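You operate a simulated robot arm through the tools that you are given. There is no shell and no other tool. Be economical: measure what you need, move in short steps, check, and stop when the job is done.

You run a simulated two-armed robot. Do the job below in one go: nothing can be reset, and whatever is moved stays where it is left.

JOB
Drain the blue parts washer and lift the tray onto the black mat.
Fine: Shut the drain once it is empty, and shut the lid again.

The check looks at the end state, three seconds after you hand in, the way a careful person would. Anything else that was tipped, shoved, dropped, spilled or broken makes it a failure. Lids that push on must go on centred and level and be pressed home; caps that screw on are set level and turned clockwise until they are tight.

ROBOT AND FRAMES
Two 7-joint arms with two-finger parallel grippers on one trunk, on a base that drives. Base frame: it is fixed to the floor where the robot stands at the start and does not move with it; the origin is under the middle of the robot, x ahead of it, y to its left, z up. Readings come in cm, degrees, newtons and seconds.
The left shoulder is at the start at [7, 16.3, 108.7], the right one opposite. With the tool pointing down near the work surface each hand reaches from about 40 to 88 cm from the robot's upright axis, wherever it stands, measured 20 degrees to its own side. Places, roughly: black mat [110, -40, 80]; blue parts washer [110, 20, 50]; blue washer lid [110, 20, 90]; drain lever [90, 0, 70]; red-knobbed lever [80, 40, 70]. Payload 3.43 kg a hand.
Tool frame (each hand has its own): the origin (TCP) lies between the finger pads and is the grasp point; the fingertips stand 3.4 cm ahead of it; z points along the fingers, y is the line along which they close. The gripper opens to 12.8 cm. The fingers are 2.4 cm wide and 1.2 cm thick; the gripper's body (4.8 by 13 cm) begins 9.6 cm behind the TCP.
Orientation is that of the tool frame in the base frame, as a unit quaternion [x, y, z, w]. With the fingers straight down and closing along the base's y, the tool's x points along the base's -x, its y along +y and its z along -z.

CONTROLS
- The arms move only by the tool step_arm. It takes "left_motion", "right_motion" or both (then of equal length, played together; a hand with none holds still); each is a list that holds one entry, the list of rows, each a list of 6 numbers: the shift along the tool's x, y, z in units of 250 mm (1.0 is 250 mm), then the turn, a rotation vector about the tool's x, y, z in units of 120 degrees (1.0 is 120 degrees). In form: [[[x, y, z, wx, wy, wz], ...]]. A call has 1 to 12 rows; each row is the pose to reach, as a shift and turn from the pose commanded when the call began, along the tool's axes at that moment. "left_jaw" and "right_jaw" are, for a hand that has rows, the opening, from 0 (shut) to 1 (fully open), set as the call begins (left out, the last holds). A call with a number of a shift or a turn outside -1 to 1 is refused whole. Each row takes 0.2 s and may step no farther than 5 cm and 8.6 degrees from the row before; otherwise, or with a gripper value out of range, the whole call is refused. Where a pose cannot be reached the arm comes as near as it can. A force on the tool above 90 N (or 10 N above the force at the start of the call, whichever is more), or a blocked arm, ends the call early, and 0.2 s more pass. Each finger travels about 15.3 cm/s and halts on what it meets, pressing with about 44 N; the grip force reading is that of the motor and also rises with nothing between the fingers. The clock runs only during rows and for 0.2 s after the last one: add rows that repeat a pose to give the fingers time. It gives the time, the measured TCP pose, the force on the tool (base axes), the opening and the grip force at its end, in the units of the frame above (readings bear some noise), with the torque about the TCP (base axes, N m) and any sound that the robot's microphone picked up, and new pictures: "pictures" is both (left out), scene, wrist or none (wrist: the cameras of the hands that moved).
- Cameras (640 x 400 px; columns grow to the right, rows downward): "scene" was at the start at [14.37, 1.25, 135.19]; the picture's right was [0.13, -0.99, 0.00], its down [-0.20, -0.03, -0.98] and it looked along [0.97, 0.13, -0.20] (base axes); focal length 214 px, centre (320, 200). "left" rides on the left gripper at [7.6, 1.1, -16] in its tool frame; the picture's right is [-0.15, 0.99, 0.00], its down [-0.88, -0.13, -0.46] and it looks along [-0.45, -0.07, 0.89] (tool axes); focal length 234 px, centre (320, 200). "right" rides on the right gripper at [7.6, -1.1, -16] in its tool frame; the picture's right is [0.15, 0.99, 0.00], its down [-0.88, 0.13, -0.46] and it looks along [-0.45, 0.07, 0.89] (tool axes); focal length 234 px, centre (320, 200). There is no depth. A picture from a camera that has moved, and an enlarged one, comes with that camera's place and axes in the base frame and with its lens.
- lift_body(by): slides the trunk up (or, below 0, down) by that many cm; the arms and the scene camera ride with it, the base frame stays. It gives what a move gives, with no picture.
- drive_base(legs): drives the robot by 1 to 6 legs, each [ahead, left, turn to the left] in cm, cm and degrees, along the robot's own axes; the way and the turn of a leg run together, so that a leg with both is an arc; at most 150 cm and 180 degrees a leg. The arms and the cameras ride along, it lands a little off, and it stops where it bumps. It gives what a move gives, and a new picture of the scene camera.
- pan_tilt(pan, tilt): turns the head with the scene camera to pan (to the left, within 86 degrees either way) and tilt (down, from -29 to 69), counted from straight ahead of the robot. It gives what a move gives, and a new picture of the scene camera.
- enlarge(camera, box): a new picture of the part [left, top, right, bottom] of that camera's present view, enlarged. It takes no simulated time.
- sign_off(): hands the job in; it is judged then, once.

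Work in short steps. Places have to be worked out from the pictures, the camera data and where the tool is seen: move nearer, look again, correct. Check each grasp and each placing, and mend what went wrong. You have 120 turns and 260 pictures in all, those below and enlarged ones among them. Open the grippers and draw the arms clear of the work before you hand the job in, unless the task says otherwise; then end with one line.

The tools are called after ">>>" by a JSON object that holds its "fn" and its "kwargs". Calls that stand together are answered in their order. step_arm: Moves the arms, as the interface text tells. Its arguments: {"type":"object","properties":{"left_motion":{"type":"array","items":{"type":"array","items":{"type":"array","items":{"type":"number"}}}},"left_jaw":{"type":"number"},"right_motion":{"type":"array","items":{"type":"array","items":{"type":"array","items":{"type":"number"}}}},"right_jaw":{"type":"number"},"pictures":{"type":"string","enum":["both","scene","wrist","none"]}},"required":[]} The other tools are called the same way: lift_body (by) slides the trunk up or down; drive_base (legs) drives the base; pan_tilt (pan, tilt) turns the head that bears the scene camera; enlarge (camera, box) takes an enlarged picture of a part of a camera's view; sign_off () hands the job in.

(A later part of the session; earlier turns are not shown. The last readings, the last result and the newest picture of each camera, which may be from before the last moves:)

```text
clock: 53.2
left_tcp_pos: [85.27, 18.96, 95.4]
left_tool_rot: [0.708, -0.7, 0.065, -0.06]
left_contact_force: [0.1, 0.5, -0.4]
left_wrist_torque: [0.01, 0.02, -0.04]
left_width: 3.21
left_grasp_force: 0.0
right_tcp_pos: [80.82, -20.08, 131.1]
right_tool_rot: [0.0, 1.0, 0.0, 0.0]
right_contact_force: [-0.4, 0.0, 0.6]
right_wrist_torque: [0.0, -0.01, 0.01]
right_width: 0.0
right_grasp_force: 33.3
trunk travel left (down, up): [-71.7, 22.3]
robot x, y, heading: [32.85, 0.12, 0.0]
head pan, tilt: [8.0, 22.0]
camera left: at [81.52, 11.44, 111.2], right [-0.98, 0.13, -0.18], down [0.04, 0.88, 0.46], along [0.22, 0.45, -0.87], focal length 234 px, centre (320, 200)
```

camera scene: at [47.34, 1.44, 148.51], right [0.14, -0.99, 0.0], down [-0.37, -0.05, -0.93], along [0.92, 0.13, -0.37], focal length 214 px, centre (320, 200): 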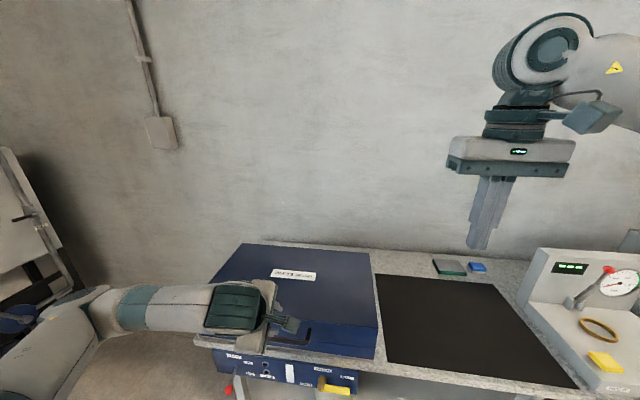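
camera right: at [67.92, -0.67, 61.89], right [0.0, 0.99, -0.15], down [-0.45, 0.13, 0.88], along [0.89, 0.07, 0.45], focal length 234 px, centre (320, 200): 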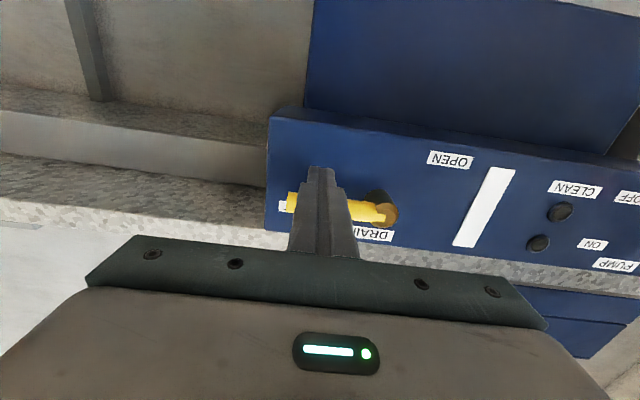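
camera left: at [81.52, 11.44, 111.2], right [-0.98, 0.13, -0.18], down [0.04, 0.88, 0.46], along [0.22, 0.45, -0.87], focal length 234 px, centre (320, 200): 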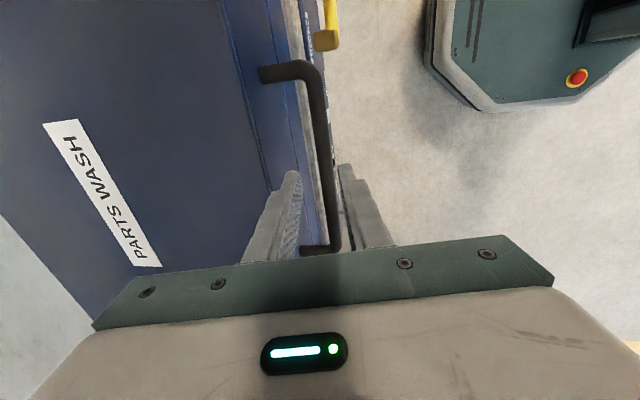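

The bar runs between the fingers. I go down another 3.5 cm.

>>> {"fn": "step_arm", "kwargs": {"left_motion": [[[0, 0, 0.05, 0, 0, 0], [0, 0, 0.1, 0, 0, 0], [0, 0, 0.14, 0, 0, 0]]], "pictures": "both"}}

```text
clock: 54.0
left_tcp_pos: [85.84, 18.87, 91.98]
left_tool_rot: [0.708, -0.7, 0.066, -0.06]
left_contact_force: [0.5, -0.2, 0.3]
left_wrist_torque: [0.01, 0.0, -0.01]
left_width: 3.19
left_grasp_force: 0.1
right_tcp_pos: [80.82, -20.03, 130.93]
right_tool_rot: [0.0, 1.0, 0.0, 0.0]
right_contact_force: [-0.8, -0.5, -0.2]
right_wrist_torque: [0.05, 0.0, 0.0]
right_width: 0.0
right_grasp_force: 32.6
trunk travel left (down, up): [-71.7, 22.3]
robot x, y, heading: [32.64, 0.19, 0.3]
head pan, tilt: [8.0, 22.0]
camera scene: at [47.34, 1.38, 148.51], right [0.14, -0.99, 0.0], down [-0.37, -0.05, -0.93], along [0.92, 0.13, -0.37], focal length 214 px, centre (320, 200)
camera left: at [82.14, 11.45, 107.76], right [-0.98, 0.14, -0.18], down [0.04, 0.88, 0.46], along [0.22, 0.45, -0.87], focal length 234 px, centre (320, 200)
```

scene: 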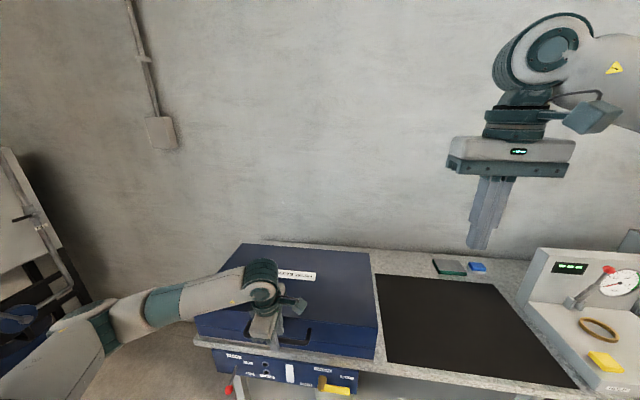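
left: 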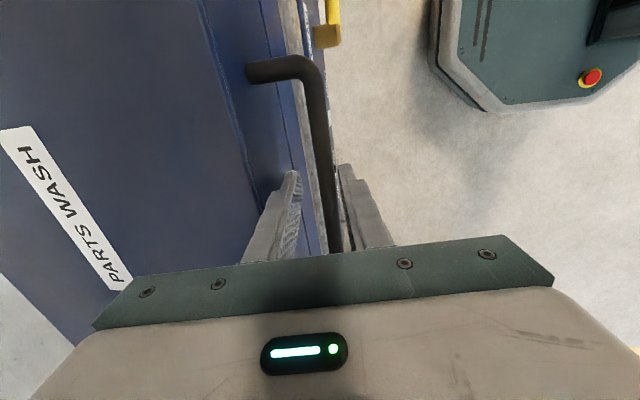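

The fingers straddle the bar. I close the grip on it first and check.

>>> {"fn": "step_arm", "kwargs": {"left_motion": [[[0, 0, 0, 0, 0, 0], [0, 0, 0, 0, 0, 0], [0, 0, 0, 0, 0, 0]]], "left_jaw": 0, "pictures": "none"}}

```text
clock: 54.8
left_tcp_pos: [85.46, 18.93, 92.07]
left_tool_rot: [0.708, -0.7, 0.064, -0.06]
left_contact_force: [-30.4, -0.8, -2.8]
left_wrist_torque: [0.31, 0.6, 0.09]
left_width: 1.36
left_grasp_force: 45.0
right_tcp_pos: [80.41, -20.04, 131.09]
right_tool_rot: [-0.001, 1.0, 0.0, 0.002]
right_contact_force: [-0.5, 0.3, 0.0]
right_wrist_torque: [-0.01, 0.0, -0.03]
right_width: 0.01
right_grasp_force: 33.2
trunk travel left (down, up): [-71.7, 22.3]
robot x, y, heading: [33.26, -0.05, 0.2]
head pan, tilt: [8.0, 22.0]
```

The bar is gripped (1.36 cm) with some sideways load. I relax that by half a centimetre and begin raising the lid along its arc.

>>> {"fn": "step_arm", "kwargs": {"left_motion": [[[0, 0.025, 0, 0, 0, 0], [0, 0.025, 0, 0, 0, 0], [0, -0.014, -0.104, 0.02, 0, 0], [0, -0.061, -0.204, 0.04, 0, 0], [0, -0.114, -0.301, 0.06, 0, 0], [0, -0.173, -0.394, 0.08, 0, 0]]], "pictures": "both"}}

```text
clock: 56.2
left_tcp_pos: [88.0, 19.0, 102.93]
left_tool_rot: [0.7, -0.693, 0.125, -0.12]
left_contact_force: [-22.6, -6.3, 6.6]
left_wrist_torque: [0.01, 0.39, -0.06]
left_width: 1.36
left_grasp_force: 45.0
right_tcp_pos: [80.35, -20.21, 131.08]
right_tool_rot: [0.0, 1.0, 0.001, 0.001]
right_contact_force: [1.5, -0.2, -0.5]
right_wrist_torque: [-0.01, -0.01, -0.02]
right_width: 0.02
right_grasp_force: 33.0
trunk travel left (down, up): [-71.7, 22.3]
robot x, y, heading: [33.07, 0.04, 0.1]
head pan, tilt: [8.0, 22.0]
camera scene: at [46.85, 1.27, 148.57], right [0.14, -0.99, 0.0], down [-0.37, -0.05, -0.93], along [0.92, 0.13, -0.37], focal length 214 px, centre (320, 200)
camera left: at [81.63, 11.44, 117.67], right [-0.93, 0.14, -0.34], down [-0.04, 0.88, 0.47], along [0.36, 0.45, -0.82], focal length 234 px, centre (320, 200)
```

scene: 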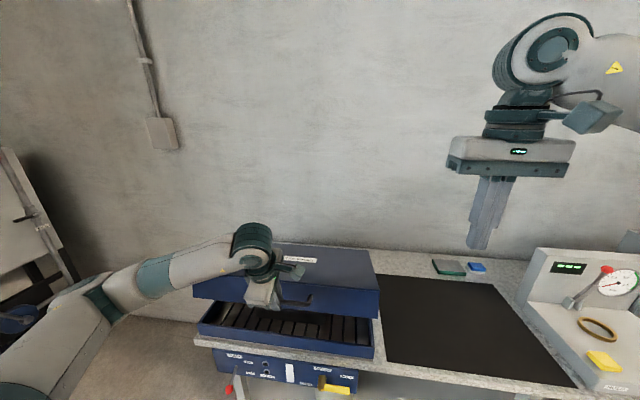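
left: 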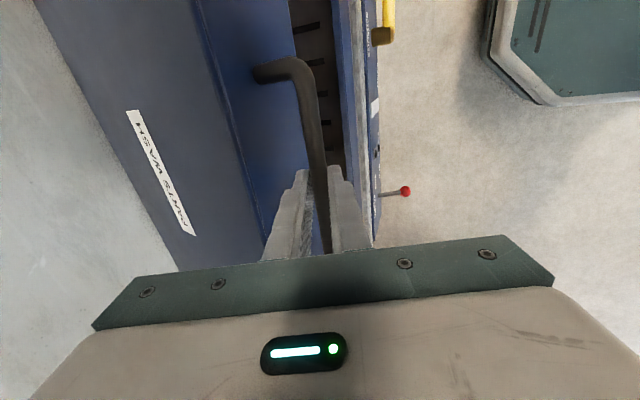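

The lid is opening smoothly and the tray shows inside. The hinge seems nearer z≈88, so I correct for that and go on to about 50° open.

>>> {"fn": "step_arm", "kwargs": {"left_motion": [[[0, -0.095, -0.128, 0.033, 0, 0], [0, -0.223, -0.235, 0.067, 0, 0], [0, -0.361, -0.328, 0.1, 0, 0], [0, -0.508, -0.407, 0.133, 0, 0], [0, -0.662, -0.469, 0.167, 0, 0], [0, -0.823, -0.515, 0.2, 0, 0]]], "pictures": "both"}}

```text
clock: 57.6
left_tcp_pos: [103.72, 19.08, 121.35]
left_tool_rot: [0.661, -0.653, 0.263, -0.261]
left_contact_force: [7.7, -12.2, -14.7]
left_wrist_torque: [0.3, 0.27, -0.76]
left_width: 1.37
left_grasp_force: 45.3
right_tcp_pos: [81.18, -20.26, 130.91]
right_tool_rot: [0.0, 1.0, 0.001, -0.002]
right_contact_force: [-0.4, -0.5, -0.6]
right_wrist_torque: [0.01, 0.0, 0.0]
right_width: 0.0
right_grasp_force: 32.8
trunk travel left (down, up): [-71.7, 22.3]
robot x, y, heading: [33.22, -0.06, -0.1]
head pan, tilt: [8.0, 22.0]
camera scene: at [47.76, 1.15, 148.45], right [0.14, -0.99, 0.0], down [-0.37, -0.05, -0.93], along [0.92, 0.13, -0.38], focal length 214 px, centre (320, 200)
camera left: at [92.09, 11.44, 132.38], right [-0.72, 0.14, -0.68], down [-0.23, 0.88, 0.41], along [0.66, 0.45, -0.6], focal length 234 px, centre (320, 200)
```

scene: 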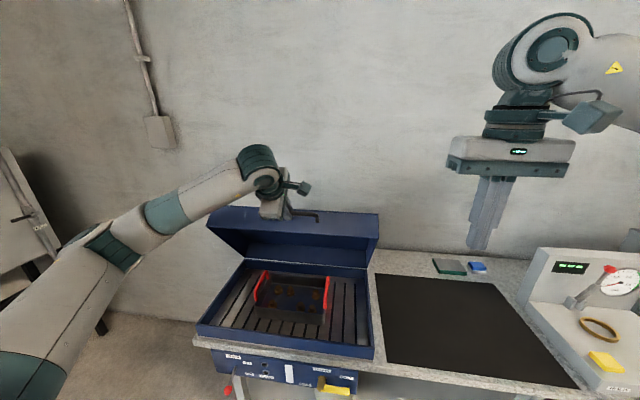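
left: 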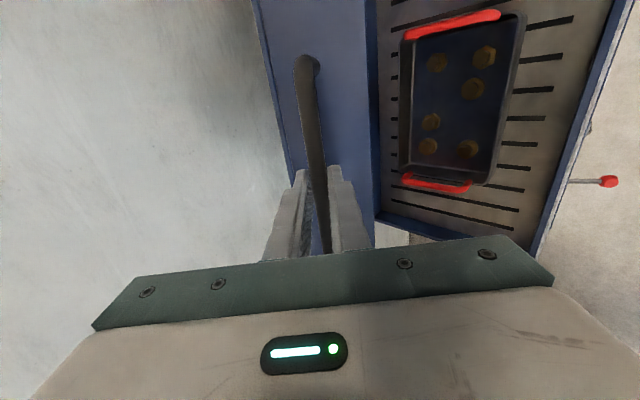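

The tray lies on a slotted rack, with red handles at its left and right ends. I continue opening to about 83°.

>>> {"fn": "step_arm", "kwargs": {"left_motion": [[[0, -0.17, 0.065, 0.033, 0, 0], [0, -0.326, 0.125, 0.067, 0, 0], [0, -0.475, 0.201, 0.1, 0, 0], [0, -0.615, 0.292, 0.133, 0, 0], [0, -0.745, 0.397, 0.167, 0, 0]]], "pictures": "scene"}}

```text
clock: 58.8
left_tcp_pos: [124.36, 19.33, 125.94]
left_tool_rot: [0.608, -0.601, 0.368, -0.367]
left_contact_force: [-1.3, -17.6, -42.7]
left_wrist_torque: [0.37, 1.11, -0.86]
left_width: 1.4
left_grasp_force: 44.9
right_tcp_pos: [81.46, -20.23, 130.62]
right_tool_rot: [0.0, 1.0, 0.001, -0.002]
right_contact_force: [0.6, -0.5, -0.6]
right_wrist_torque: [0.0, -0.04, -0.02]
right_width: 0.0
right_grasp_force: 33.4
trunk travel left (down, up): [-71.7, 22.3]
robot x, y, heading: [33.18, -0.39, 0.1]
head pan, tilt: [8.0, 22.0]
camera scene: at [48.18, 1.11, 148.37], right [0.14, -0.99, 0.0], down [-0.38, -0.05, -0.92], along [0.92, 0.13, -0.38], focal length 214 px, centre (320, 200)
```

scene: 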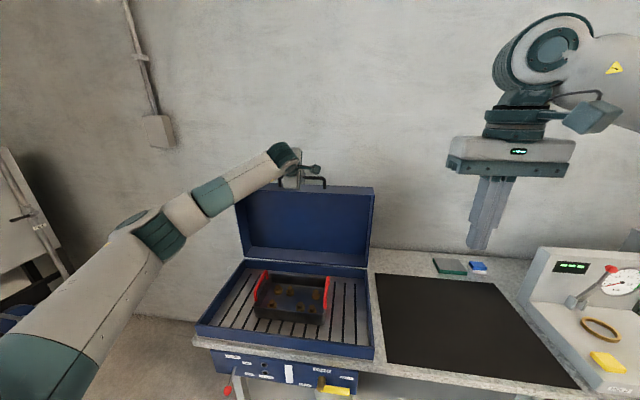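

The lid is nearly upright. The path was about 1.5 cm too high, so I relax that and carry it a bit past vertical to find its stop.

>>> {"fn": "step_arm", "kwargs": {"left_motion": [[[0, 0.034, 0.05, 0, 0, 0], [0, 0.006, 0.13, 0, 0, 0], [0, -0.021, 0.208, 0.02, 0, 0], [0, -0.04, 0.27, 0.04, 0, 0], [0, -0.061, 0.335, 0.06, 0, 0]]], "pictures": "scene"}}

```text
clock: 60.0
left_tcp_pos: [132.22, 19.2, 124.13]
left_tool_rot: [0.581, -0.574, 0.408, -0.407]
left_contact_force: [-13.0, -16.8, -35.8]
left_wrist_torque: [0.54, 1.17, -1.2]
left_width: 1.37
left_grasp_force: 45.2
right_tcp_pos: [81.02, -20.3, 130.94]
right_tool_rot: [0.0, 1.0, 0.001, 0.0]
right_contact_force: [0.1, -0.2, 0.3]
right_wrist_torque: [0.03, -0.06, 0.0]
right_width: 0.0
right_grasp_force: 32.8
trunk travel left (down, up): [-71.7, 22.3]
robot x, y, heading: [33.15, -0.11, 0.3]
head pan, tilt: [8.0, 22.0]
camera scene: at [47.66, 1.07, 148.45], right [0.14, -0.99, 0.0], down [-0.37, -0.05, -0.93], along [0.92, 0.13, -0.38], focal length 214 px, centre (320, 200)
```

scene: 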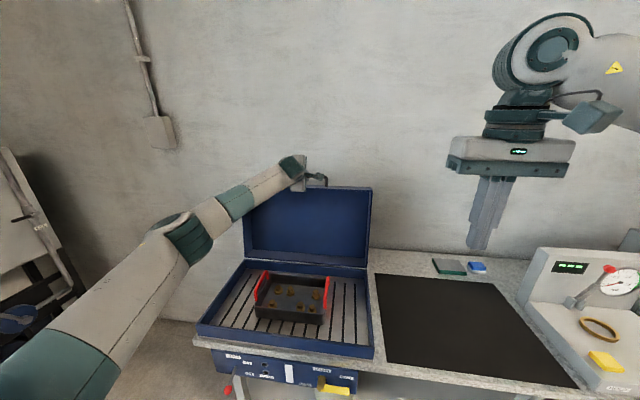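

The lid is now about 97° open. I press gently further to see whether there is a stop.

>>> {"fn": "step_arm", "kwargs": {"left_motion": [[[0, 0.03, 0.05, 0, 0, 0], [0, 0.045, 0.1, 0, 0, 0], [0, 0.06, 0.156, 0, 0, 0]]], "pictures": "wrist"}}

```text
clock: 60.8
left_tcp_pos: [134.38, 19.86, 123.38]
left_tool_rot: [0.579, -0.568, 0.413, -0.414]
left_contact_force: [-51.7, -3.3, 0.4]
left_wrist_torque: [1.15, -1.23, -0.5]
left_width: 1.4
left_grasp_force: 43.3
right_tcp_pos: [79.87, -20.07, 131.37]
right_tool_rot: [-0.001, 1.0, 0.001, 0.003]
right_contact_force: [-0.2, -0.7, 0.4]
right_wrist_torque: [0.04, 0.01, -0.03]
right_width: 0.0
right_grasp_force: 33.2
trunk travel left (down, up): [-71.7, 22.3]
robot x, y, heading: [32.93, 0.16, 0.3]
head pan, tilt: [8.0, 22.0]
camera left: at [118.98, 12.11, 127.57], right [-0.31, 0.14, -0.94], down [-0.4, 0.88, 0.26], along [0.86, 0.46, -0.22], focal length 234 px, centre (320, 200)
```

left: 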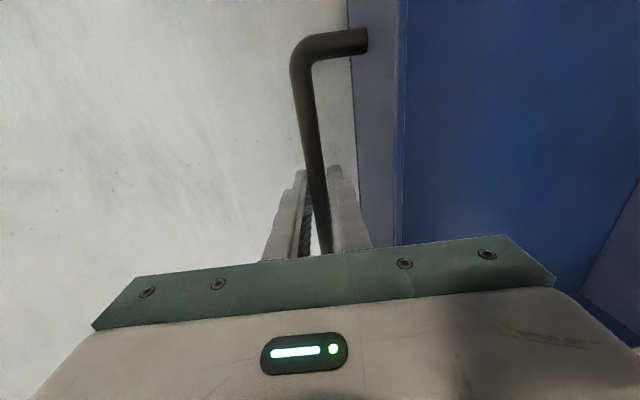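

Pressing brings 50 N along −x, so the lid is on its stop at about 100°. I relax, open the jaw and withdraw along the fingers, checking that the lid stays.

>>> {"fn": "step_arm", "kwargs": {"left_motion": [[[0, 0, -0.04, 0, 0, 0], [0, 0, -0.05, 0, 0, 0]]], "pictures": "none"}}

>>> {"fn": "step_arm", "kwargs": {"left_motion": [[[0, 0, 0, 0, 0, 0], [0, 0, 0, 0, 0, 0], [0, 0, -0.06, 0, 0, 0], [0, 0, -0.12, 0, 0, 0], [0, 0, -0.2, 0, 0, 0], [0, 0, -0.3, 0, 0, 0], [0, 0, -0.4, 0, 0, 0]]], "left_jaw": 0.25, "pictures": "both"}}

```text
clock: 61.4
left_tcp_pos: [133.89, 19.87, 123.45]
left_tool_rot: [0.579, -0.568, 0.414, -0.414]
left_contact_force: [10.7, 2.9, 22.8]
left_wrist_torque: [1.25, -0.34, 0.27]
left_width: 1.39
left_grasp_force: 44.5
right_tcp_pos: [80.65, -20.04, 131.16]
right_tool_rot: [0.0, 1.0, 0.001, 0.001]
right_contact_force: [0.0, 0.5, 0.8]
right_wrist_torque: [0.04, 0.0, -0.01]
right_width: 0.0
right_grasp_force: 32.7
trunk travel left (down, up): [-71.7, 22.3]
robot x, y, heading: [33.19, -0.33, 0.2]
head pan, tilt: [8.0, 22.0]
```

```text
clock: 63.0
left_tcp_pos: [124.42, 19.72, 126.0]
left_tool_rot: [0.581, -0.57, 0.411, -0.41]
left_contact_force: [0.7, 0.2, 0.2]
left_wrist_torque: [0.0, 0.02, 0.02]
left_width: 3.2
left_grasp_force: 0.0
right_tcp_pos: [80.8, -20.05, 131.13]
right_tool_rot: [0.0, 1.0, 0.0, 0.001]
right_contact_force: [-0.6, 0.2, 0.6]
right_wrist_torque: [0.01, 0.01, 0.02]
right_width: 0.0
right_grasp_force: 32.7
trunk travel left (down, up): [-71.7, 22.3]
robot x, y, heading: [33.2, -0.07, -0.1]
head pan, tilt: [8.0, 22.0]
camera scene: at [47.25, 1.41, 148.52], right [0.14, -0.99, 0.0], down [-0.37, -0.05, -0.93], along [0.92, 0.13, -0.37], focal length 214 px, centre (320, 200)
camera left: at [109.06, 11.95, 130.39], right [-0.32, 0.14, -0.94], down [-0.4, 0.88, 0.26], along [0.86, 0.46, -0.23], focal length 234 px, centre (320, 200)
```

scene: 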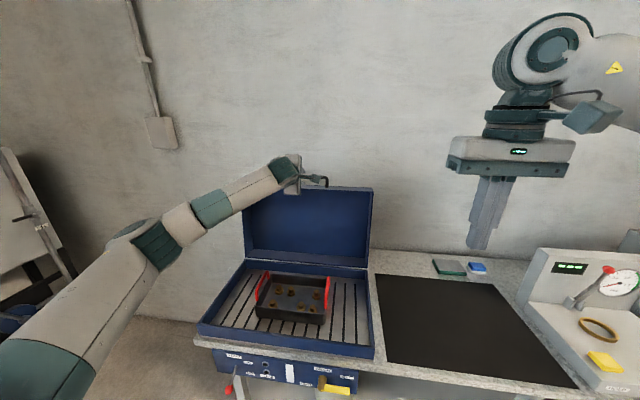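
left: 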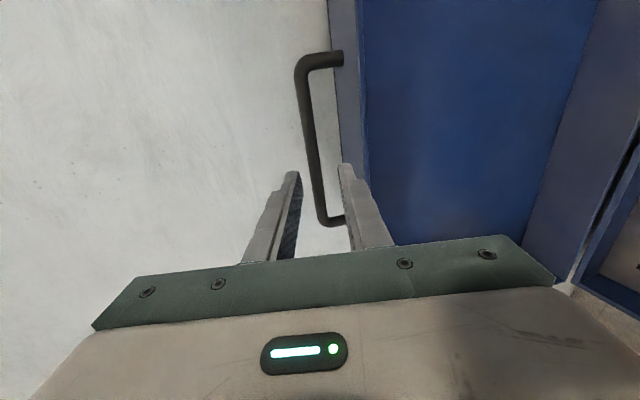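

The lid stays open. I back the left arm out further and look closely at the tray.

>>> {"fn": "step_arm", "kwargs": {"left_motion": [[[0, 0, -0.15, -0.05, 0, 0], [0, 0, -0.3, -0.1, 0, 0], [0, 0, -0.45, -0.15, 0, 0], [0, 0, -0.6, -0.2, 0, 0], [0, 0, -0.75, -0.25, 0, 0], [0, 0, -0.9, -0.3, 0, 0]]], "pictures": "none"}}

>>> {"fn": "enlarge", "kwargs": {"camera": "scene", "box": [190, 240, 390, 365]}}

>>> {"fn": "enlarge", "kwargs": {"camera": "scene", "box": [360, 240, 640, 400]}}

```text
clock: 64.4
left_tcp_pos: [102.96, 19.32, 133.34]
left_tool_rot: [0.678, -0.671, 0.213, -0.211]
left_contact_force: [0.1, -0.1, 0.4]
left_wrist_torque: [0.02, 0.02, -0.01]
left_width: 3.19
left_grasp_force: 0.1
right_tcp_pos: [80.66, -20.0, 131.08]
right_tool_rot: [0.0, 1.0, 0.0, 0.001]
right_contact_force: [-0.8, -0.6, 0.3]
right_wrist_torque: [-0.02, -0.01, -0.04]
right_width: 0.0
right_grasp_force: 33.1
trunk travel left (down, up): [-71.7, 22.3]
robot x, y, heading: [33.04, 0.34, -0.1]
head pan, tilt: [8.0, 22.0]
```

```text
3.20 times, centred on (290, 302) of scene
camera zoom: at [47.24, 1.34, 148.52], right [0.14, -0.99, 0.0], down [-0.37, -0.05, -0.93], along [0.92, 0.13, -0.37], focal length 686 px, centre (416, -128)
```

zoom: 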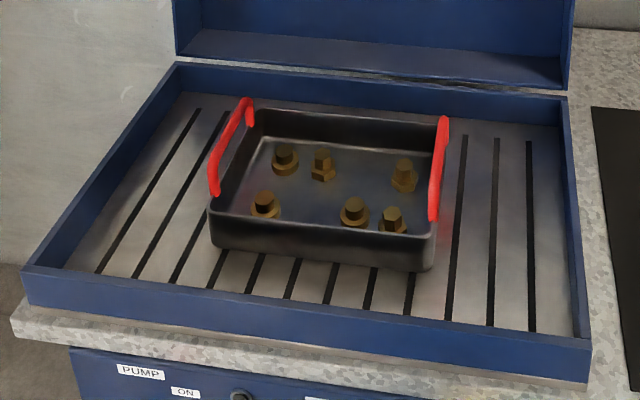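

```text
2.29 times, centred on (500, 320) of scene
camera zoom: at [47.24, 1.34, 148.52], right [0.14, -0.99, 0.0], down [-0.37, -0.05, -0.93], along [0.92, 0.13, -0.37], focal length 490 px, centre (-91, -74)
```

zoom: 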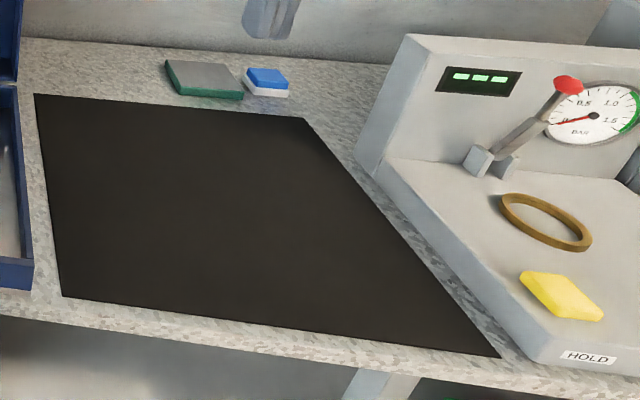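

The tray handles are arches along x at about y≈31 and y≈7, near x≈105, z≈91. The mat spans x 91–129 and y −12…−63. I drive left 19 cm to stand square to the tray.

>>> {"fn": "drive_base", "kwargs": {"legs": [[0, 19, 0]]}}

>>> {"fn": "step_arm", "kwargs": {"left_motion": [[[0, 0, -0.05, -0.06, 0, 0], [0, 0, -0.1, -0.12, 0, 0], [0, 0, -0.15, -0.18, 0, 0], [0, 0, -0.2, -0.24, 0, 0], [0, 0, -0.25, -0.292, 0, 0]]], "pictures": "none"}}

>>> {"fn": "step_arm", "kwargs": {"left_motion": [[[0, 0, 0, 0, 0, 0.0625], [0, 0, 0, 0, 0, 0.125], [0, 0, 0, 0, 0, 0.1875], [0, 0, 0, 0, 0, 0.25], [0, 0, 0, 0, 0, 0.3125], [0, 0, 0, 0, 0, 0.375], [0, 0, 0, 0, 0, 0.4375], [0, 0, 0, 0, 0, 0.5], [0, 0, 0, 0, 0, 0.5625], [0, 0, 0, 0, 0, 0.625], [0, 0, 0, 0, 0, 0.6875], [0, 0, 0, 0, 0, 0.75]]], "left_jaw": 0.45, "pictures": "wrist"}}

```text
clock: 65.9
left_tcp_pos: [103.35, 37.85, 133.29]
left_tool_rot: [0.677, -0.671, 0.214, -0.212]
left_contact_force: [0.1, -0.7, -0.9]
left_wrist_torque: [0.02, -0.02, 0.01]
left_width: 3.2
left_grasp_force: 0.1
right_tcp_pos: [80.78, -1.44, 130.94]
right_tool_rot: [0.001, 1.0, 0.0, -0.001]
right_contact_force: [-0.9, -0.6, 0.1]
right_wrist_torque: [0.05, 0.0, 0.03]
right_width: 0.0
right_grasp_force: 32.9
trunk travel left (down, up): [-71.7, 22.3]
robot x, y, heading: [32.93, 19.01, -0.3]
head pan, tilt: [8.0, 22.0]
camera scene: at [47.35, 20.0, 148.51], right [0.14, -0.99, 0.0], down [-0.37, -0.05, -0.93], along [0.92, 0.13, -0.37], focal length 214 px, centre (320, 200)
```

scene: 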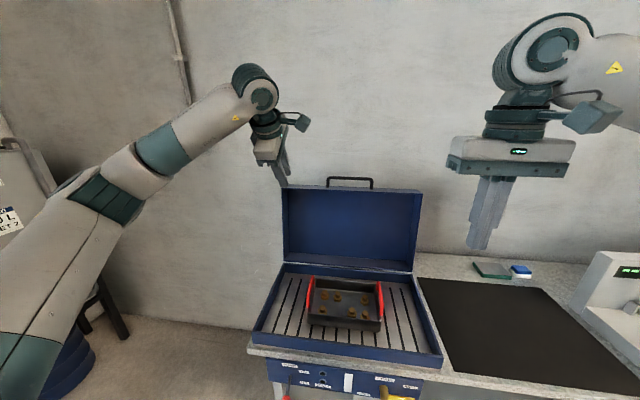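

```text
clock: 67.1
left_tcp_pos: [99.5, 37.78, 138.28]
left_tool_rot: [0.709, -0.705, 0.002, 0.002]
left_contact_force: [-0.2, -1.3, -1.5]
left_wrist_torque: [-0.01, 0.0, 0.0]
left_width: 3.19
left_grasp_force: 0.1
right_tcp_pos: [80.64, -1.43, 130.98]
right_tool_rot: [0.002, 1.0, 0.001, 0.0]
right_contact_force: [0.1, -0.4, 0.0]
right_wrist_torque: [-0.01, -0.02, -0.03]
right_width: 0.0
right_grasp_force: 33.4
trunk travel left (down, up): [-71.7, 22.3]
robot x, y, heading: [32.9, 18.82, -0.1]
head pan, tilt: [8.0, 22.0]
```

```text
clock: 69.7
left_tcp_pos: [99.75, 38.18, 138.46]
left_tool_rot: [-0.002, 1.0, -0.004, 0.0]
left_contact_force: [0.1, 0.2, 0.4]
left_wrist_torque: [0.03, -0.02, 0.01]
left_width: 5.76
left_grasp_force: 0.0
right_tcp_pos: [80.81, -1.27, 131.09]
right_tool_rot: [0.002, 1.0, 0.0, 0.0]
right_contact_force: [-0.4, 1.4, 0.5]
right_wrist_torque: [-0.01, -0.02, 0.01]
right_width: 0.0
right_grasp_force: 32.9
trunk travel left (down, up): [-71.7, 22.3]
robot x, y, heading: [33.06, 18.87, -0.1]
head pan, tilt: [8.0, 22.0]
camera left: at [92.15, 39.33, 154.51], right [0.14, 0.99, -0.01], down [0.88, -0.12, 0.46], along [0.45, -0.07, -0.89], focal length 234 px, centre (320, 200)
```

left: 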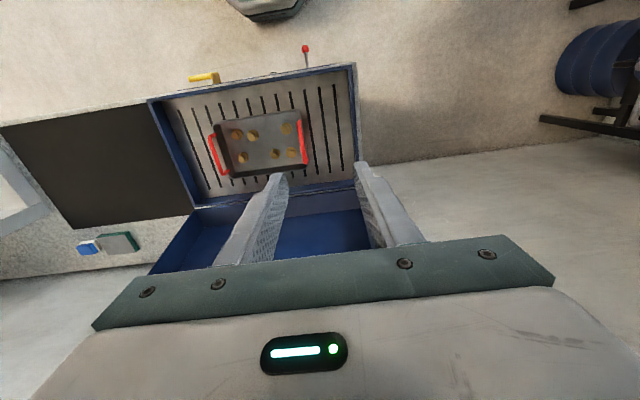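

Combining both views, the handle bars are at about (105.8, 31.5) and (106.4, 7.1), z≈90. I bring both hands above them.

>>> {"fn": "step_arm", "kwargs": {"left_motion": [[[-0.025, -0.027, 0.065, 0, 0, 0], [-0.05, -0.054, 0.13, 0, 0, 0], [-0.075, -0.081, 0.195, 0, 0, 0], [-0.1, -0.108, 0.26, 0, 0, 0], [-0.125, -0.135, 0.325, 0, 0, 0], [-0.15, -0.162, 0.39, 0, 0, 0], [-0.175, -0.189, 0.455, 0, 0, 0], [-0.2, -0.216, 0.52, 0, 0, 0], [-0.225, -0.243, 0.585, 0, 0, 0], [-0.25, -0.27, 0.65, 0, 0, 0]]], "right_motion": [[[-0.098, 0.034, 0.04, 0, 0, 0], [-0.196, 0.067, 0.08, 0, 0, 0], [-0.294, 0.1, 0.12, 0, 0, 0], [-0.392, 0.134, 0.16, 0, 0, 0], [-0.49, 0.168, 0.2, 0, 0, 0], [-0.588, 0.2, 0.24, 0, 0, 0], [-0.686, 0.235, 0.28, 0, 0, 0], [-0.784, 0.268, 0.32, 0, 0, 0], [-0.882, 0.3, 0.36, 0, 0, 0], [-0.98, 0.335, 0.4, 0, 0, 0]]], "left_jaw": 0.4, "right_jaw": 0.4}}

```text
clock: 71.9
left_tcp_pos: [106.14, 31.41, 121.96]
left_tool_rot: [-0.005, 1.0, -0.004, -0.001]
left_contact_force: [-0.1, 0.2, 0.5]
left_wrist_torque: [-0.01, 0.02, 0.01]
left_width: 5.12
left_grasp_force: 0.1
right_tcp_pos: [105.48, 7.17, 120.91]
right_tool_rot: [0.001, 1.0, 0.0, -0.001]
right_contact_force: [0.4, 1.0, -0.4]
right_wrist_torque: [-0.05, 0.02, 0.04]
right_width: 5.12
right_grasp_force: 0.1
trunk travel left (down, up): [-71.7, 22.3]
robot x, y, heading: [32.74, 18.86, -0.0]
head pan, tilt: [8.0, 22.0]
camera scene: at [47.54, 20.29, 148.49], right [0.14, -0.99, 0.0], down [-0.37, -0.05, -0.93], along [0.92, 0.13, -0.38], focal length 214 px, centre (320, 200)
camera right: at [97.87, 6.1, 136.81], right [-0.14, 0.99, 0.0], down [0.88, 0.13, 0.45], along [0.45, 0.07, -0.89], focal length 234 px, centre (320, 200)
camera left: at [98.62, 32.54, 138.21], right [0.14, 0.99, -0.01], down [0.88, -0.12, 0.46], along [0.45, -0.07, -0.89], focal length 234 px, centre (320, 200)
```

scene: 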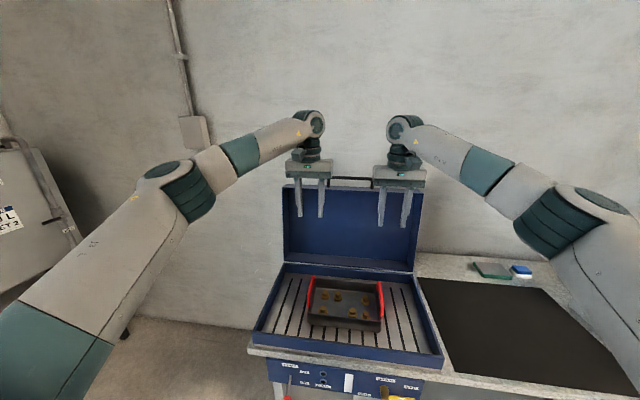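
right: 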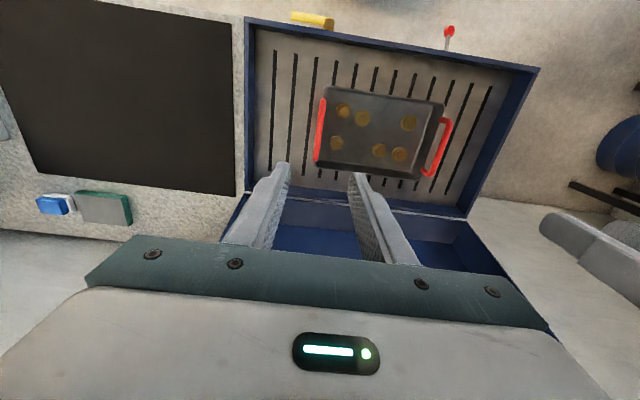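
left: 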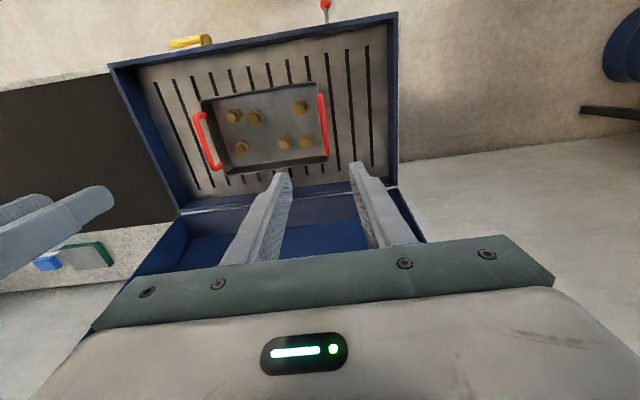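

Handle centres refine to left (106.3, 31.6) and right (106.6, 7.3). I lower both hands to z≈97, tips just above the bars.

>>> {"fn": "step_arm", "kwargs": {"left_motion": [[[-0.008, 0.008, 0.16, 0, 0, 0], [-0.008, 0.008, 0.32, 0, 0, 0], [-0.008, 0.008, 0.48, 0, 0, 0], [-0.008, 0.008, 0.64, 0, 0, 0], [-0.008, 0.008, 0.8, 0, 0, 0], [-0.008, 0.008, 0.98, 0, 0, 0]]], "right_motion": [[[-0.01, 0.005, 0.16, 0, 0, 0], [-0.02, 0.005, 0.32, 0, 0, 0], [-0.03, 0.005, 0.48, 0, 0, 0], [-0.044, 0.005, 0.64, 0, 0, 0], [-0.044, 0.005, 0.8, 0, 0, 0], [-0.044, 0.005, 0.94, 0, 0, 0]]]}}

```text
clock: 73.3
left_tcp_pos: [106.11, 31.41, 97.43]
left_tool_rot: [-0.003, 1.0, -0.004, -0.001]
left_contact_force: [1.3, 0.4, 0.2]
left_wrist_torque: [0.03, 0.03, 0.03]
left_width: 5.13
left_grasp_force: 0.1
right_tcp_pos: [106.53, 7.16, 97.4]
right_tool_rot: [0.001, 1.0, -0.001, 0.0]
right_contact_force: [0.5, -0.1, 0.9]
right_wrist_torque: [0.01, 0.02, 0.01]
right_width: 5.13
right_grasp_force: 0.1
trunk travel left (down, up): [-71.7, 22.3]
robot x, y, heading: [32.91, 18.9, -0.1]
head pan, tilt: [8.0, 22.0]
camera scene: at [47.52, 20.21, 148.5], right [0.14, -0.99, 0.0], down [-0.37, -0.05, -0.93], along [0.92, 0.13, -0.38], focal length 214 px, centre (320, 200)
camera right: at [98.96, 6.12, 113.34], right [-0.14, 0.99, 0.0], down [0.88, 0.13, 0.46], along [0.45, 0.07, -0.89], focal length 234 px, centre (320, 200)
camera left: at [98.67, 32.59, 113.71], right [0.14, 0.99, -0.01], down [0.88, -0.12, 0.46], along [0.45, -0.07, -0.89], focal length 234 px, centre (320, 200)
```

scene: 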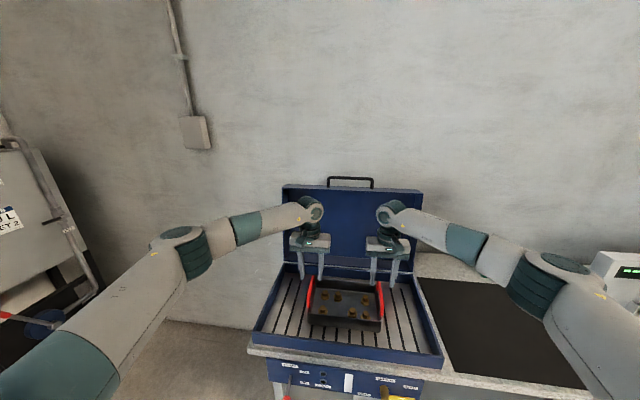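
right: 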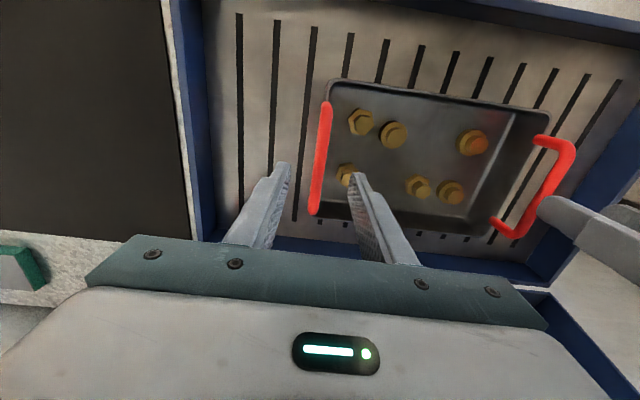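
left: 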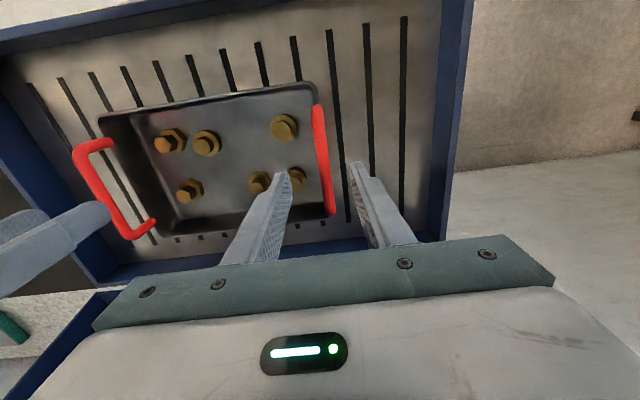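

Both bars lie between the fingers' lines. I narrow the jaws to 3.6 cm, go down to z≈90.5 and look.

>>> {"fn": "step_arm", "kwargs": {"left_motion": [[[0, 0.014, 0.0, 0, 0, 0], [0, 0.014, 0.09, 0, 0, 0], [0, 0.014, 0.18, 0, 0, 0], [0, 0.014, 0.277, 0, 0, 0]]], "right_motion": [[[0.02, 0.008, 0.0, 0, 0, 0], [0.02, 0.008, 0.09, 0, 0, 0], [0.02, 0.008, 0.18, 0, 0, 0], [0.02, 0.008, 0.276, 0, 0, 0]]], "left_jaw": 0.28, "right_jaw": 0.28}}

```text
clock: 74.3
left_tcp_pos: [106.04, 31.58, 90.74]
left_tool_rot: [-0.004, 1.0, -0.004, -0.001]
left_contact_force: [0.5, -0.4, -0.2]
left_wrist_torque: [0.01, 0.03, 0.04]
left_width: 3.57
left_grasp_force: 0.0
right_tcp_pos: [106.04, 7.32, 90.6]
right_tool_rot: [0.002, 1.0, 0.0, 0.0]
right_contact_force: [0.1, -0.2, -0.5]
right_wrist_torque: [-0.02, 0.01, -0.01]
right_width: 3.58
right_grasp_force: 0.0
trunk travel left (down, up): [-71.7, 22.3]
robot x, y, heading: [33.08, 19.01, -0.1]
head pan, tilt: [8.0, 22.0]
camera scene: at [47.47, 20.22, 148.5], right [0.14, -0.99, 0.0], down [-0.37, -0.05, -0.93], along [0.92, 0.13, -0.38], focal length 214 px, centre (320, 200)
camera right: at [98.4, 6.34, 106.48], right [-0.14, 0.99, 0.0], down [0.88, 0.13, 0.45], along [0.45, 0.07, -0.89], focal length 234 px, centre (320, 200)
camera left: at [98.63, 32.77, 106.82], right [0.14, 0.99, -0.01], down [0.88, -0.12, 0.45], along [0.45, -0.07, -0.89], focal length 234 px, centre (320, 200)
```

scene: 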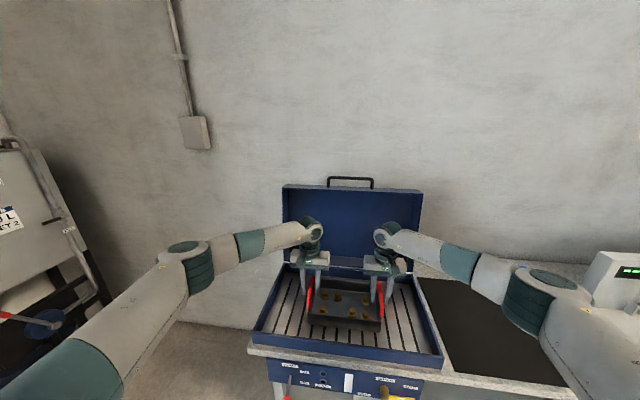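
right: 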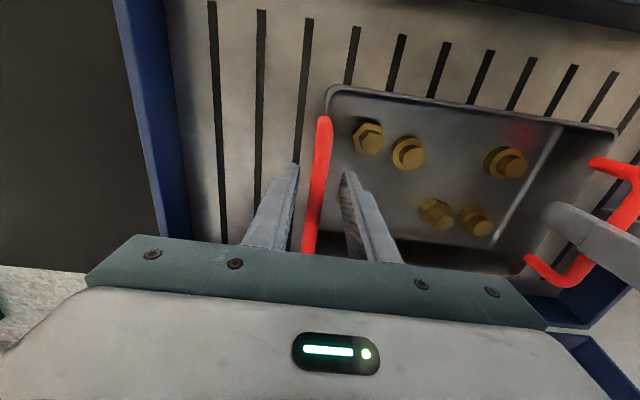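
left: 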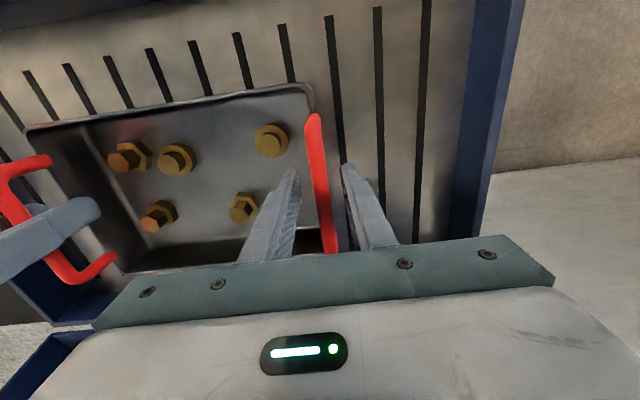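

By cross-view the bar height is about 90.5, right at the TCPs. I close both grippers.

>>> {"fn": "step_arm", "kwargs": {"left_motion": [[[0, 0, 0, 0, 0, 0], [0, 0, 0, 0, 0, 0], [0, 0, 0, 0, 0, 0]]], "right_motion": [[[0, 0, 0, 0, 0, 0], [0, 0, 0, 0, 0, 0], [0, 0, 0, 0, 0, 0]]], "left_jaw": 0, "right_jaw": 0, "pictures": "none"}}

```text
clock: 75.1
left_tcp_pos: [106.14, 31.85, 90.67]
left_tool_rot: [-0.004, 1.0, -0.002, -0.001]
left_contact_force: [0.6, 20.7, 0.3]
left_wrist_torque: [0.04, 0.0, -0.39]
left_width: 1.14
left_grasp_force: 43.3
right_tcp_pos: [105.92, 7.13, 90.58]
right_tool_rot: [0.003, 1.0, -0.002, -0.001]
right_contact_force: [-1.8, -20.7, 1.0]
right_wrist_torque: [-0.03, -0.25, 0.55]
right_width: 1.15
right_grasp_force: 43.5
trunk travel left (down, up): [-71.7, 22.3]
robot x, y, heading: [32.83, 18.82, 0.0]
head pan, tilt: [8.0, 22.0]
```

Both bars are gripped (1.14 cm). I ease the sideways load and lift together by 4 cm.

>>> {"fn": "step_arm", "kwargs": {"left_motion": [[[0, 0.01, 0, 0, 0, 0], [0, 0.01, -0.03, 0, 0, 0], [0, 0.01, -0.06, 0, 0, 0], [0, 0.01, -0.09, 0, 0, 0], [0, 0.01, -0.12, 0, 0, 0], [0, 0.01, -0.16, 0, 0, 0], [0, 0.01, -0.16, 0, 0, 0]]], "right_motion": [[[0, -0.008, 0, 0, 0, 0], [0, -0.008, -0.03, 0, 0, 0], [0, -0.008, -0.06, 0, 0, 0], [0, -0.008, -0.09, 0, 0, 0], [0, -0.008, -0.12, 0, 0, 0], [0, -0.008, -0.16, 0, 0, 0], [0, -0.008, -0.16, 0, 0, 0]]]}}

```text
clock: 76.7
left_tcp_pos: [106.29, 31.85, 94.47]
left_tool_rot: [-0.003, 1.0, -0.004, -0.002]
left_contact_force: [-1.6, 9.8, -5.4]
left_wrist_torque: [0.0, 0.14, -0.49]
left_width: 1.14
left_grasp_force: 43.8
right_tcp_pos: [105.92, 7.22, 94.45]
right_tool_rot: [0.002, 1.0, 0.0, -0.001]
right_contact_force: [2.5, -10.4, -3.8]
right_wrist_torque: [-0.05, -0.03, 0.04]
right_width: 1.13
right_grasp_force: 43.9
trunk travel left (down, up): [-71.7, 22.3]
robot x, y, heading: [32.61, 18.58, 0.0]
head pan, tilt: [8.0, 22.0]
camera scene: at [47.56, 20.22, 148.48], right [0.14, -0.99, 0.0], down [-0.37, -0.05, -0.93], along [0.92, 0.13, -0.38], focal length 214 px, centre (320, 200)
camera right: at [98.45, 6.13, 110.45], right [-0.14, 0.99, 0.0], down [0.88, 0.13, 0.45], along [0.45, 0.07, -0.89], focal length 234 px, centre (320, 200)
camera left: at [98.81, 32.99, 110.76], right [0.14, 0.99, -0.01], down [0.88, -0.12, 0.45], along [0.45, -0.07, -0.89], focal length 234 px, centre (320, 200)
```

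scene: 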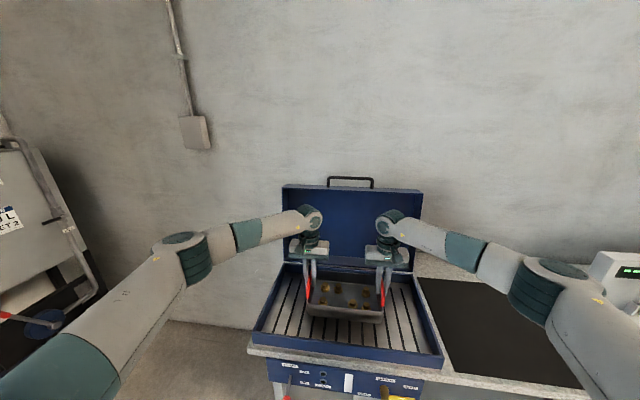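
right: 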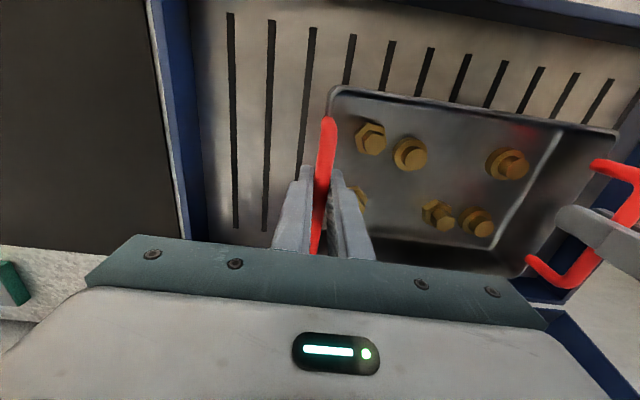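
left: 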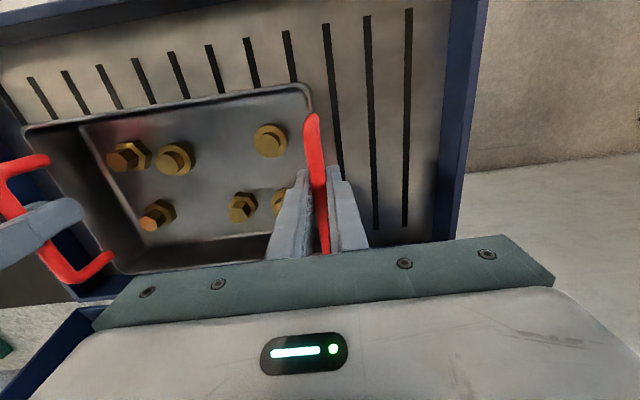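

The tray hangs level, about 0.9 kg in all. I lift it 12 cm more to clear the tank wall.

>>> {"fn": "step_arm", "kwargs": {"left_motion": [[[0, 0, -0.06, 0, 0, 0], [0, 0, -0.12, 0, 0, 0], [0, 0, -0.18, 0, 0, 0], [0, 0, -0.24, 0, 0, 0], [0, 0, -0.3, 0, 0, 0], [0, 0, -0.36, 0, 0, 0], [0, 0, -0.42, 0, 0, 0], [0, 0, -0.48, 0, 0, 0], [0, 0, -0.48, 0, 0, 0]]], "right_motion": [[[0, 0, -0.06, 0, 0, 0], [0, 0, -0.12, 0, 0, 0], [0, 0, -0.18, 0, 0, 0], [0, 0, -0.24, 0, 0, 0], [0, 0, -0.3, 0, 0, 0], [0, 0, -0.36, 0, 0, 0], [0, 0, -0.42, 0, 0, 0], [0, 0, -0.48, 0, 0, 0], [0, 0, -0.48, 0, 0, 0]]], "pictures": "scene"}}

```text
clock: 78.7
left_tcp_pos: [106.35, 31.81, 106.54]
left_tool_rot: [-0.002, 1.0, -0.004, 0.0]
left_contact_force: [-1.7, -6.5, -5.0]
left_wrist_torque: [-0.09, 0.22, -0.35]
left_width: 1.14
left_grasp_force: 44.1
right_tcp_pos: [106.07, 7.34, 106.66]
right_tool_rot: [0.0, 1.0, 0.001, -0.002]
right_contact_force: [1.1, 6.7, -5.6]
right_wrist_torque: [0.0, -0.13, 0.08]
right_width: 1.15
right_grasp_force: 44.6
trunk travel left (down, up): [-71.7, 22.3]
robot x, y, heading: [32.8, 18.7, -0.2]
head pan, tilt: [8.0, 22.0]
camera scene: at [47.56, 20.21, 148.48], right [0.14, -0.99, 0.0], down [-0.37, -0.05, -0.93], along [0.92, 0.13, -0.38], focal length 214 px, centre (320, 200)
```

scene: 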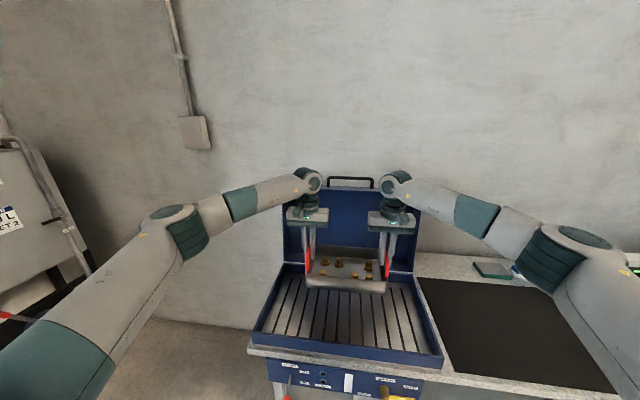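

All clear for the carry. I strafe the robot 57 cm to the right, in steps, so that the tray comes over the mat.

>>> {"fn": "drive_base", "kwargs": {"legs": [[0, -20, 0], [0, -20, 0], [0, -17, 0]]}}

```text
clock: 82.6
left_tcp_pos: [105.95, -24.88, 106.5]
left_tool_rot: [-0.003, 1.0, -0.006, -0.001]
left_contact_force: [-1.1, -27.6, -4.1]
left_wrist_torque: [-0.07, 0.1, -0.38]
left_width: 1.16
left_grasp_force: 44.1
right_tcp_pos: [105.93, -49.46, 106.65]
right_tool_rot: [0.002, 1.0, 0.0, -0.001]
right_contact_force: [1.1, 28.5, -5.6]
right_wrist_torque: [0.0, 0.0, 0.1]
right_width: 1.16
right_grasp_force: 44.2
trunk travel left (down, up): [-71.7, 22.3]
robot x, y, heading: [33.24, -37.8, -0.2]
head pan, tilt: [8.0, 22.0]
camera scene: at [47.34, -36.44, 148.49], right [0.14, -0.99, 0.0], down [-0.37, -0.05, -0.93], along [0.92, 0.13, -0.38], focal length 214 px, centre (320, 200)
```

scene: 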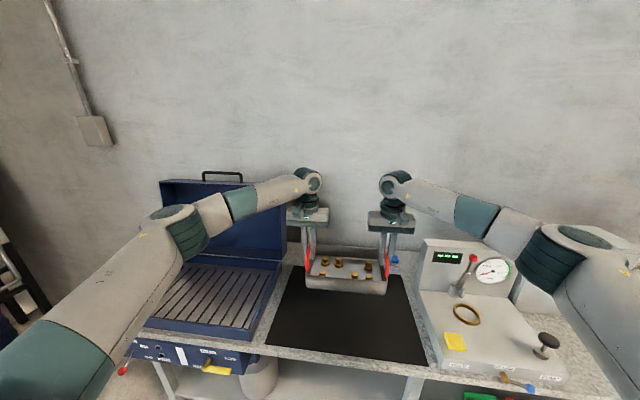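

The tray is over the middle of the mat. I ease the pull between the hands and lower it to a little above the mat.

>>> {"fn": "step_arm", "kwargs": {"left_motion": [[[0, -0.008, 0.06, 0, 0, 0], [0, -0.008, 0.12, 0, 0, 0], [0, -0.008, 0.18, 0, 0, 0], [0, -0.008, 0.24, 0, 0, 0], [0, -0.008, 0.3, 0, 0, 0], [0, -0.008, 0.36, 0, 0, 0], [0, -0.008, 0.42, 0, 0, 0], [0, -0.008, 0.48, 0, 0, 0], [0, -0.008, 0.54, 0, 0, 0], [0, -0.008, 0.54, 0, 0, 0]]], "right_motion": [[[0, 0.008, 0.06, 0, 0, 0], [0, 0.008, 0.12, 0, 0, 0], [0, 0.008, 0.18, 0, 0, 0], [0, 0.008, 0.24, 0, 0, 0], [0, 0.008, 0.3, 0, 0, 0], [0, 0.008, 0.36, 0, 0, 0], [0, 0.008, 0.42, 0, 0, 0], [0, 0.008, 0.48, 0, 0, 0], [0, 0.008, 0.54, 0, 0, 0], [0, 0.008, 0.54, 0, 0, 0]]], "pictures": "scene"}}

>>> {"fn": "enlarge", "kwargs": {"camera": "scene", "box": [260, 220, 440, 332]}}

```text
clock: 84.8
left_tcp_pos: [106.02, -25.09, 93.13]
left_tool_rot: [-0.004, 1.0, -0.003, -0.002]
left_contact_force: [-1.2, 35.0, -5.0]
left_wrist_torque: [0.06, 0.05, -0.56]
left_width: 1.14
left_grasp_force: 44.0
right_tcp_pos: [105.78, -49.61, 93.2]
right_tool_rot: [0.002, 1.0, -0.001, -0.001]
right_contact_force: [1.1, -34.7, -4.9]
right_wrist_torque: [-0.09, 0.04, 0.27]
right_width: 1.17
right_grasp_force: 44.5
trunk travel left (down, up): [-71.7, 22.3]
robot x, y, heading: [32.82, -37.86, -0.1]
head pan, tilt: [8.0, 22.0]
camera scene: at [47.3, -36.64, 148.5], right [0.14, -0.99, 0.0], down [-0.37, -0.05, -0.93], along [0.92, 0.13, -0.38], focal length 214 px, centre (320, 200)
```

scene: 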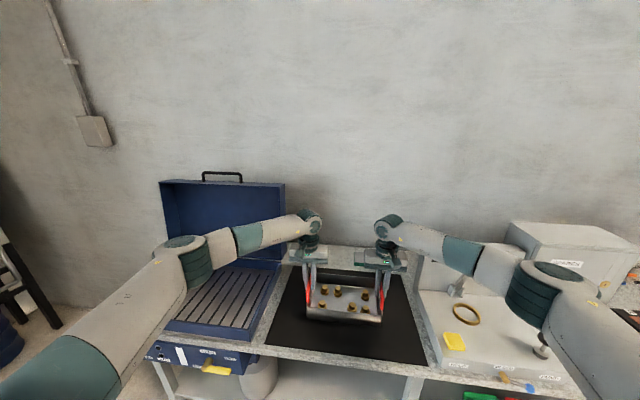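

```text
3.56 times, centred on (350, 276) of scene
camera zoom: at [47.3, -36.64, 148.5], right [0.14, -0.99, 0.0], down [-0.37, -0.05, -0.93], along [0.92, 0.13, -0.38], focal length 763 px, centre (213, -70)
```

zoom: 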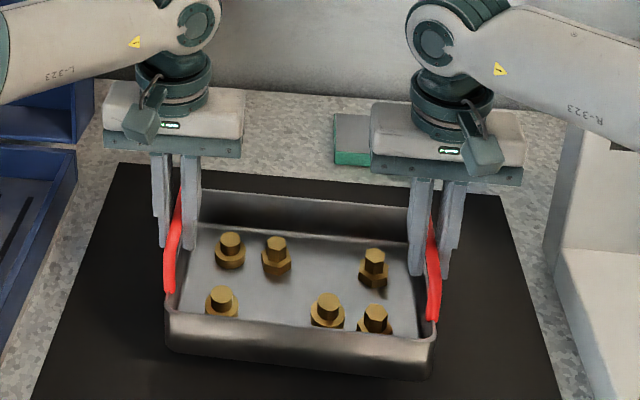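

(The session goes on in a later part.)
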